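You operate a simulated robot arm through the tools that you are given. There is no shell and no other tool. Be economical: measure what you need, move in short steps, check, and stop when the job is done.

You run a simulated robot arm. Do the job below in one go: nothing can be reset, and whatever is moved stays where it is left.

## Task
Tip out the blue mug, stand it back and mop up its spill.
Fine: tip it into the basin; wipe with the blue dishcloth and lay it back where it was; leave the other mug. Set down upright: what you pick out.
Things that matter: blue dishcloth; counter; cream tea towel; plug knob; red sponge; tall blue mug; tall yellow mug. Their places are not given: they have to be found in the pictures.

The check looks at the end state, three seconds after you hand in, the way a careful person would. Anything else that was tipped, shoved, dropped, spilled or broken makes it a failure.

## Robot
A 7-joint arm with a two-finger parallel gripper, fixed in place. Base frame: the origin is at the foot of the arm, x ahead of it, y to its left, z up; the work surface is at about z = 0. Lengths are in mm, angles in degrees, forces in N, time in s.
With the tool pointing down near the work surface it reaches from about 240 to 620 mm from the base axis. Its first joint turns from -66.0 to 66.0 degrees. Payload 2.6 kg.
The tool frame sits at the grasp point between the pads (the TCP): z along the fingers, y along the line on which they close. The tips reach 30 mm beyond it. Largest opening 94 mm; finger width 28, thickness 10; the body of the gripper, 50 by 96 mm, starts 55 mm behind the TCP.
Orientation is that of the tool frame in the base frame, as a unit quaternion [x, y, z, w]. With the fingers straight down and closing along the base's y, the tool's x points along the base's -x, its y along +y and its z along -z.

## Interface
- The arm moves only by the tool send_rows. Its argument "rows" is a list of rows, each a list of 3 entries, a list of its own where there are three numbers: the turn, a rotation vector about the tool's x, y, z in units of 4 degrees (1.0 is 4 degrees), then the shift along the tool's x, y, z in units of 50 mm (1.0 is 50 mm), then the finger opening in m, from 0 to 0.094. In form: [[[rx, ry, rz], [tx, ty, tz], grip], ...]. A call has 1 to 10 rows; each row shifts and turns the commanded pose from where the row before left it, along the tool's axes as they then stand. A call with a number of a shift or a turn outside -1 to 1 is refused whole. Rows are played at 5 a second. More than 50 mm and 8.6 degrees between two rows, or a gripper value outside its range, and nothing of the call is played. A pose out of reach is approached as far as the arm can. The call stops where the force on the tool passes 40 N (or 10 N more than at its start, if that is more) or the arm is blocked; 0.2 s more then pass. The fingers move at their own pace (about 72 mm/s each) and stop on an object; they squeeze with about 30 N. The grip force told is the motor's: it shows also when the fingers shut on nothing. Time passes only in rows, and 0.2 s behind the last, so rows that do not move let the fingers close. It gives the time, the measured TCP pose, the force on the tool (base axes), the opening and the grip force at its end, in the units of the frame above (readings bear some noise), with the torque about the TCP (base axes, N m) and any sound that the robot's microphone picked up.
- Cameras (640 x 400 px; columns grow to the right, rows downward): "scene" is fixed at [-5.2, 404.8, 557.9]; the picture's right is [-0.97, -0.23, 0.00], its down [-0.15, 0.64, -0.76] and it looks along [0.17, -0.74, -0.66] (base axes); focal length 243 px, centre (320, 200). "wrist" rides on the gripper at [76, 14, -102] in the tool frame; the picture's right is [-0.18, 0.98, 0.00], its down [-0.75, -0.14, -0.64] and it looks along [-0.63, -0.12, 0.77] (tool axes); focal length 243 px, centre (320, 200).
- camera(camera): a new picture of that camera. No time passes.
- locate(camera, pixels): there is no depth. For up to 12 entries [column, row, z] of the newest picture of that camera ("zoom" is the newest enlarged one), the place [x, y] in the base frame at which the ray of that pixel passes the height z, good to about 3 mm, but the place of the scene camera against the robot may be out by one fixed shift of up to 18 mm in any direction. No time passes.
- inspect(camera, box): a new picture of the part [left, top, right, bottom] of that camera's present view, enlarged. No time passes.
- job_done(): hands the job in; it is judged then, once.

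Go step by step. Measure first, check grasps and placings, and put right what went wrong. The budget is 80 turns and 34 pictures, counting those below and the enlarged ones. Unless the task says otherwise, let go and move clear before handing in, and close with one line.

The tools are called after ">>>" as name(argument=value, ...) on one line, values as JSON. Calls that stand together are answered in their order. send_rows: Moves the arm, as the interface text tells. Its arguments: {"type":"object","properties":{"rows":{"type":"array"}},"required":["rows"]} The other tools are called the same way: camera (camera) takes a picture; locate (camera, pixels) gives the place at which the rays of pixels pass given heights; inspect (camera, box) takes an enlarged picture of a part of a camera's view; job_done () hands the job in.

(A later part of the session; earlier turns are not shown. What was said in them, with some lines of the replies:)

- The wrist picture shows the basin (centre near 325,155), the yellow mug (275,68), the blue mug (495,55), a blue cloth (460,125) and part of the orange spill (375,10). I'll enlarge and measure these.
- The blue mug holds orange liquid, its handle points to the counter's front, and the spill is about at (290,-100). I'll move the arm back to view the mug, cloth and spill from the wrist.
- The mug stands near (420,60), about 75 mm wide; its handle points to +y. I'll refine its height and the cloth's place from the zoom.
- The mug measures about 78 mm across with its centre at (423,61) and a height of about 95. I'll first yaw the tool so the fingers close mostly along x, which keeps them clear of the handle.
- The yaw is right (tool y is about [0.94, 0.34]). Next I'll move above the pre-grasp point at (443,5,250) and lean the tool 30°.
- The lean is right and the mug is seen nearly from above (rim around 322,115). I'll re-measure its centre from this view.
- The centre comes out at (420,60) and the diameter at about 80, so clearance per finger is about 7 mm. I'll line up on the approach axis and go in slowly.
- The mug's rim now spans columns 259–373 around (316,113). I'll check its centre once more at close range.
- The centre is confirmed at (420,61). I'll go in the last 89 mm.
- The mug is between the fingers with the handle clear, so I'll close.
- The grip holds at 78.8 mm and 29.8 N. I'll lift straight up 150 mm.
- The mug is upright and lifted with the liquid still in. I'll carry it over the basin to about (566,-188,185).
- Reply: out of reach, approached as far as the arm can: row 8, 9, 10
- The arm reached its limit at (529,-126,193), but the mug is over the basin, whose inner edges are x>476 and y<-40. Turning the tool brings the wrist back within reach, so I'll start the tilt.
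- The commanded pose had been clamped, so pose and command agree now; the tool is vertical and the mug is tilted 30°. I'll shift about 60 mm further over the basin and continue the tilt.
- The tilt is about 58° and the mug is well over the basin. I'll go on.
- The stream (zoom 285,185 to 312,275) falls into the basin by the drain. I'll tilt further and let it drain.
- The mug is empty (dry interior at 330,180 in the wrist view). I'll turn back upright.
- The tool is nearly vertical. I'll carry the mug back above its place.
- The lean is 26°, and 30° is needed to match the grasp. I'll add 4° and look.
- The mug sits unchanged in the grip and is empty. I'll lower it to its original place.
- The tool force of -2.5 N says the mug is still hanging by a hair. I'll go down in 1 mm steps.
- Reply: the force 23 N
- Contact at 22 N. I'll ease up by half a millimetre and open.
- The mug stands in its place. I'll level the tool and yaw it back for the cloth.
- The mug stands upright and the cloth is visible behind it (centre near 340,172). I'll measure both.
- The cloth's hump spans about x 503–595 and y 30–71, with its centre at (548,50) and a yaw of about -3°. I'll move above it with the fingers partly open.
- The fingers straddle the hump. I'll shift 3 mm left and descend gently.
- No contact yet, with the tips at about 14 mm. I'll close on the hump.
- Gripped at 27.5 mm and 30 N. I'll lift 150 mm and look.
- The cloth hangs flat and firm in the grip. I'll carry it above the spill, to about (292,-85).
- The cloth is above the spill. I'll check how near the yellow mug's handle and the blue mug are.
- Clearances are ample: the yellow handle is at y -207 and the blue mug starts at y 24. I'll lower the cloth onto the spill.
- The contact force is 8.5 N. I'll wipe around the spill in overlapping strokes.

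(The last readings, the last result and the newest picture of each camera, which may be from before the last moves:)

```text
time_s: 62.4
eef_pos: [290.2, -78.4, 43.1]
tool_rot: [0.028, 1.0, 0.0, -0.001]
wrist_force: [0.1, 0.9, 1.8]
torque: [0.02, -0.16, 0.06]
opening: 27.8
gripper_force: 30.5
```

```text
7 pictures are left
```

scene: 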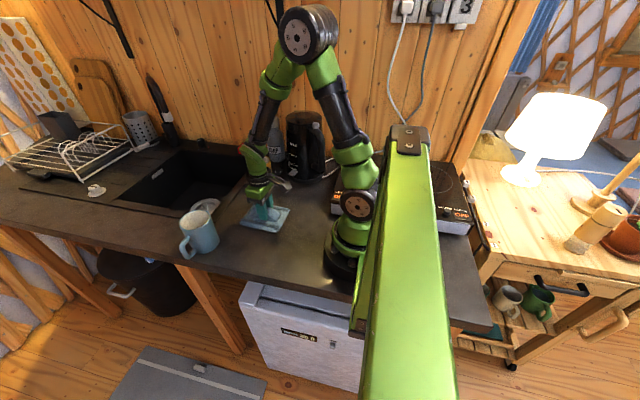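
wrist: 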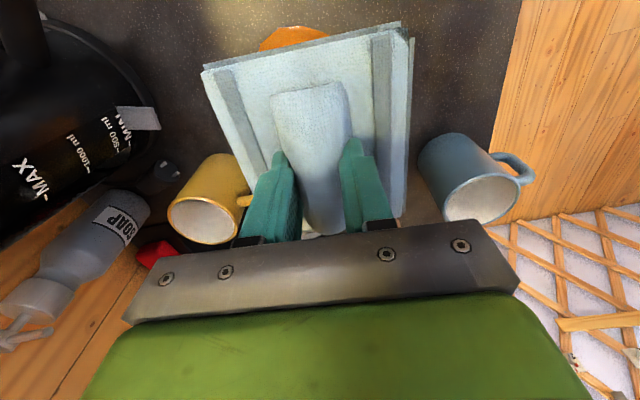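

No orange is visible around the cloth. Contact has gone light, so I'll press 1 mm more, make one more round and then lift to look.

>>> send_rows(rows=[[[0, 0, 0], [0, -0.4, 0.02], 0.01], [[0, 0, 0], [0.4, 0, 0], 0.01], [[0, 0, 0], [0, 0.5, 0], 0.01], [[0, 0, 0], [0, 0.5, 0], 0.01], [[0, 0, 0], [-0.4, 0, 0], 0.01], [[0, 0, 0], [-0.4, 0, 0], 0.01], [[0, 0, 0], [0, -0.5, 0], 0.01], [[0, 0, 0], [0, -0.5, 0], 0.01], [[0, 0, 0], [0.4, 0, 0], 0.01], [[0, 0, 0], [0, 0.4, 0], 0.01]])

>>> send_rows(rows=[[[0, 0, 0], [0, 0, -0.2], 0.01], [[0, 0, 0], [0, 0, -0.5], 0.01], [[0, 0, 0], [0, 0, -0.8], 0.01], [[0, 0, 0], [0, 0, -0.8], 0.01], [[0, 0, 0], [0, 0, -0.7], 0.01], [[0, 0, 0], [0, 0, 0], 0.01]])

>>> inspect(camera="scene", box=[150, 120, 350, 270])

```text
time_s: 63.5
eef_pos: [275.4, -51.1, 43.4]
tool_rot: [0.03, 1.0, 0.0, 0.001]
wrist_force: [1.9, 0.3, 5.6]
torque: [0.2, 0.06, -0.05]
opening: 27.5
gripper_force: 30.1
stopped in row 5: the force on the tool passed its limit at 49 N (the readings are from after the stop); the commanded pose is now the measured one
```

```text
time_s: 64.9
eef_pos: [272.6, -50.6, 194.1]
tool_rot: [0.03, 1.0, -0.001, 0.001]
wrist_force: [-0.3, 0.7, -0.5]
torque: [-0.03, 0.01, -0.01]
opening: 27.7
gripper_force: 30.1
```

```text
2.67 times, centred on (250, 195) of scene
```

zoom: 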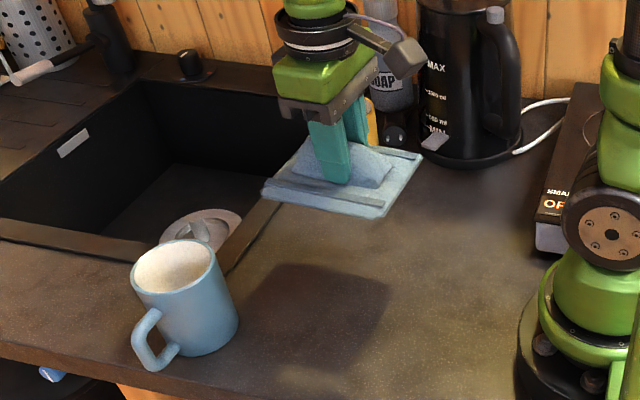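

The spill is gone; only the cloth's shadow shows at zoom (330,310). The 49 N stop was drag friction on the counter. I'll take the cloth back to its place.

>>> send_rows(rows=[[[0, 0, 0], [-0.322, 0.141, 0], 0.01], [[0, 0, 0], [-0.645, 0.283, 0], 0.01], [[0, 0, 0], [-0.645, 0.283, 0], 0.01], [[0, 0, 0], [-0.645, 0.283, 0], 0.01], [[0, 0, 0], [-0.645, 0.283, 0], 0.01], [[0, 0, 0], [-0.645, 0.283, 0], 0.01], [[0, 0, 0], [-0.645, 0.283, 0], 0.01], [[0, 0, 0], [-0.645, 0.283, 0], 0.01], [[0, 0, 0], [-0.537, 0.236, 0], 0.01], [[0, 0, 0], [0, 0, 0], 0.01]])

>>> camera(camera="wrist")

```text
time_s: 67.1
eef_pos: [547.8, 50.9, 193.9]
tool_rot: [0.03, 1.0, -0.001, 0.001]
wrist_force: [-0.2, 0.0, -0.3]
torque: [-0.03, -0.01, -0.02]
opening: 27.6
gripper_force: 29.5
```

```text
5 pictures are left
```

wrist: 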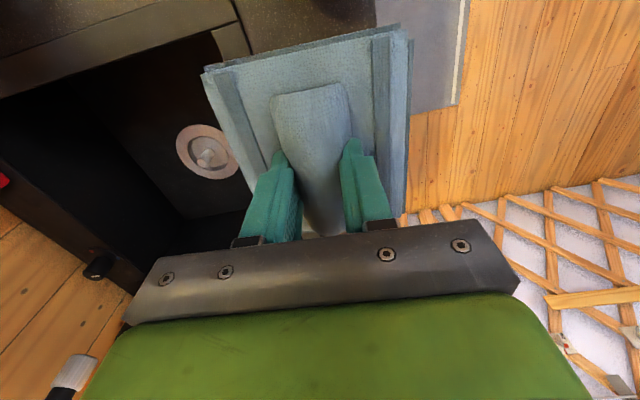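

The cloth sits in the grip just as before wiping. I'll lower it to TCP z≈45.

>>> send_rows(rows=[[[0, 0, 0], [0, 0, 0.5], 0.01], [[0, 0, 0], [0, 0, 0.7], 0.01], [[0, 0, 0], [0, 0, 0.7], 0.01], [[0, 0, 0], [0, 0, 0.6], 0.01], [[0, 0, 0], [0, 0, 0.3], 0.01], [[0, 0, 0], [0, 0, 0.1], 0.01], [[0, 0, 0], [0, 0, 0.06], 0.01], [[0, 0, 0], [0, 0, 0], 0.01]])

```text
time_s: 68.9
eef_pos: [549.2, 50.0, 45.1]
tool_rot: [0.031, 1.0, 0.0, 0.001]
wrist_force: [-0.3, -0.4, -0.7]
torque: [-0.04, -0.03, -0.02]
opening: 27.6
gripper_force: 30.2
```

No contact yet, so I'll go down in small steps.

>>> send_rows(rows=[[[0, 0, 0], [0, 0, 0.02], 0.01], [[0, 0, 0], [0, 0, 0.01], 0.01], [[0, 0, 0], [0, 0, 0], 0.01]])

```text
time_s: 69.7
eef_pos: [548.6, 49.9, 45.3]
tool_rot: [0.029, 1.0, 0.001, 0.001]
wrist_force: [0.2, 0.8, -0.9]
torque: [-0.04, -0.01, -0.03]
opening: 27.6
gripper_force: 30.1
```

>>> send_rows(rows=[[[0, 0, 0], [0, 0, 0.02], 0.01], [[0, 0, 0], [0, 0, 0], 0.01]])

```text
time_s: 70.3
eef_pos: [549.7, 50.6, 43.0]
tool_rot: [0.031, 1.0, 0.0, 0.001]
wrist_force: [-2.4, -1.0, 3.5]
torque: [0.09, 0.09, 0.01]
opening: 27.4
gripper_force: 30.4
```

The cloth now touches the counter (3.5 N). I'll open to 60 mm and rise.

>>> send_rows(rows=[[[0, 0, 0], [0, 0, 0], 0.045], [[0, 0, 0], [0, 0, 0], 0.06], [[0, 0, 0], [0, 0, 0], 0.06]])

>>> send_rows(rows=[[[0, 0, 0], [0, 0, -0.2], 0.06], [[0, 0, 0], [0, 0, -0.5], 0.06], [[0, 0, 0], [0, 0, -0.9], 0.06], [[0, 0, 0], [0, 0, -0.9], 0.06], [[0, 0, 0], [0, 0, -0.9], 0.06], [[0, 0, 0], [0, 0, -0.9], 0.06], [[0, 0, 0], [0.5, -0.8, -0.2], 0.06], [[0, 0, 0], [0.5, -0.8, -0.2], 0.06], [[0, 0, 0], [0.5, -0.8, 0], 0.06], [[0, 0, 0], [0.5, -0.8, 0], 0.06]])

>>> send_rows(rows=[[[0, 0, 0], [0.9, 0, 0], 0.06], [[0, 0, 0], [0.9, 0, 0], 0.06], [[0, 0, 0], [0.9, 0, 0], 0.06], [[0, 0, 0], [0.7, 0, 0], 0.06], [[0, 0, 0], [0, 0, 0], 0.06]])

>>> camera(camera="wrist")

>>> inspect(camera="scene", box=[100, 110, 340, 270])

```text
time_s: 71.1
eef_pos: [549.7, 49.4, 43.6]
tool_rot: [0.031, 1.0, -0.001, 0.001]
wrist_force: [1.6, -2.0, 5.1]
torque: [0.06, -0.04, -0.01]
opening: 59.4
gripper_force: 0.1
```

```text
time_s: 73.3
eef_pos: [438.8, -104.9, 277.3]
tool_rot: [0.03, 1.0, 0.0, -0.001]
wrist_force: [-0.1, 0.0, -0.1]
torque: [0.01, 0.04, 0.02]
opening: 60.0
gripper_force: 0.1
```

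```text
time_s: 74.5
eef_pos: [270.2, -93.5, 276.0]
tool_rot: [0.03, 1.0, 0.0, -0.001]
wrist_force: [0.2, -0.1, -0.1]
torque: [-0.01, 0.01, 0.0]
opening: 59.9
gripper_force: 0.1
```

```text
4 pictures are left
```

wrist: 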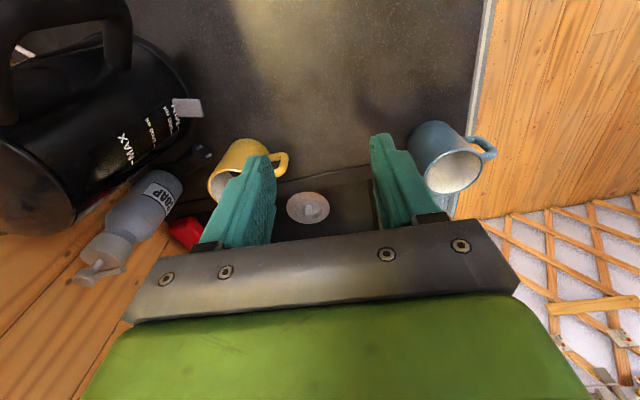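

```text
2.50 times, centred on (220, 190) of scene
```

zoom: 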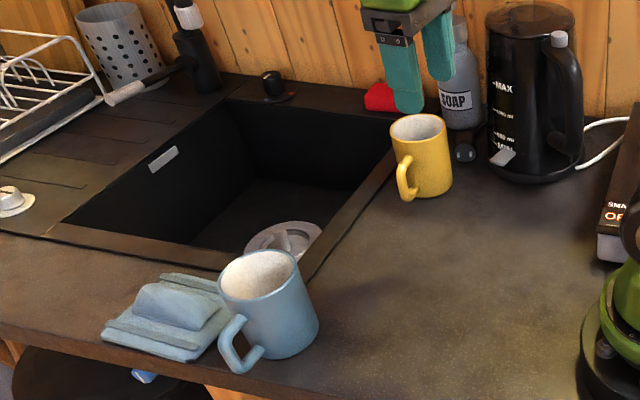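

The latest pictures show clean counter where the spill was. The blue mug stands upright and empty in its place, the cloth is back beside it, and the yellow mug is untouched. The arm is clear, so I'm handing in.

>>> job_done()

```text
The job is handed in.
```

I tipped the blue mug out into the basin and stood it back upright. I wiped up the spill, laid the blue dishcloth back where it was, and left the yellow mug alone.
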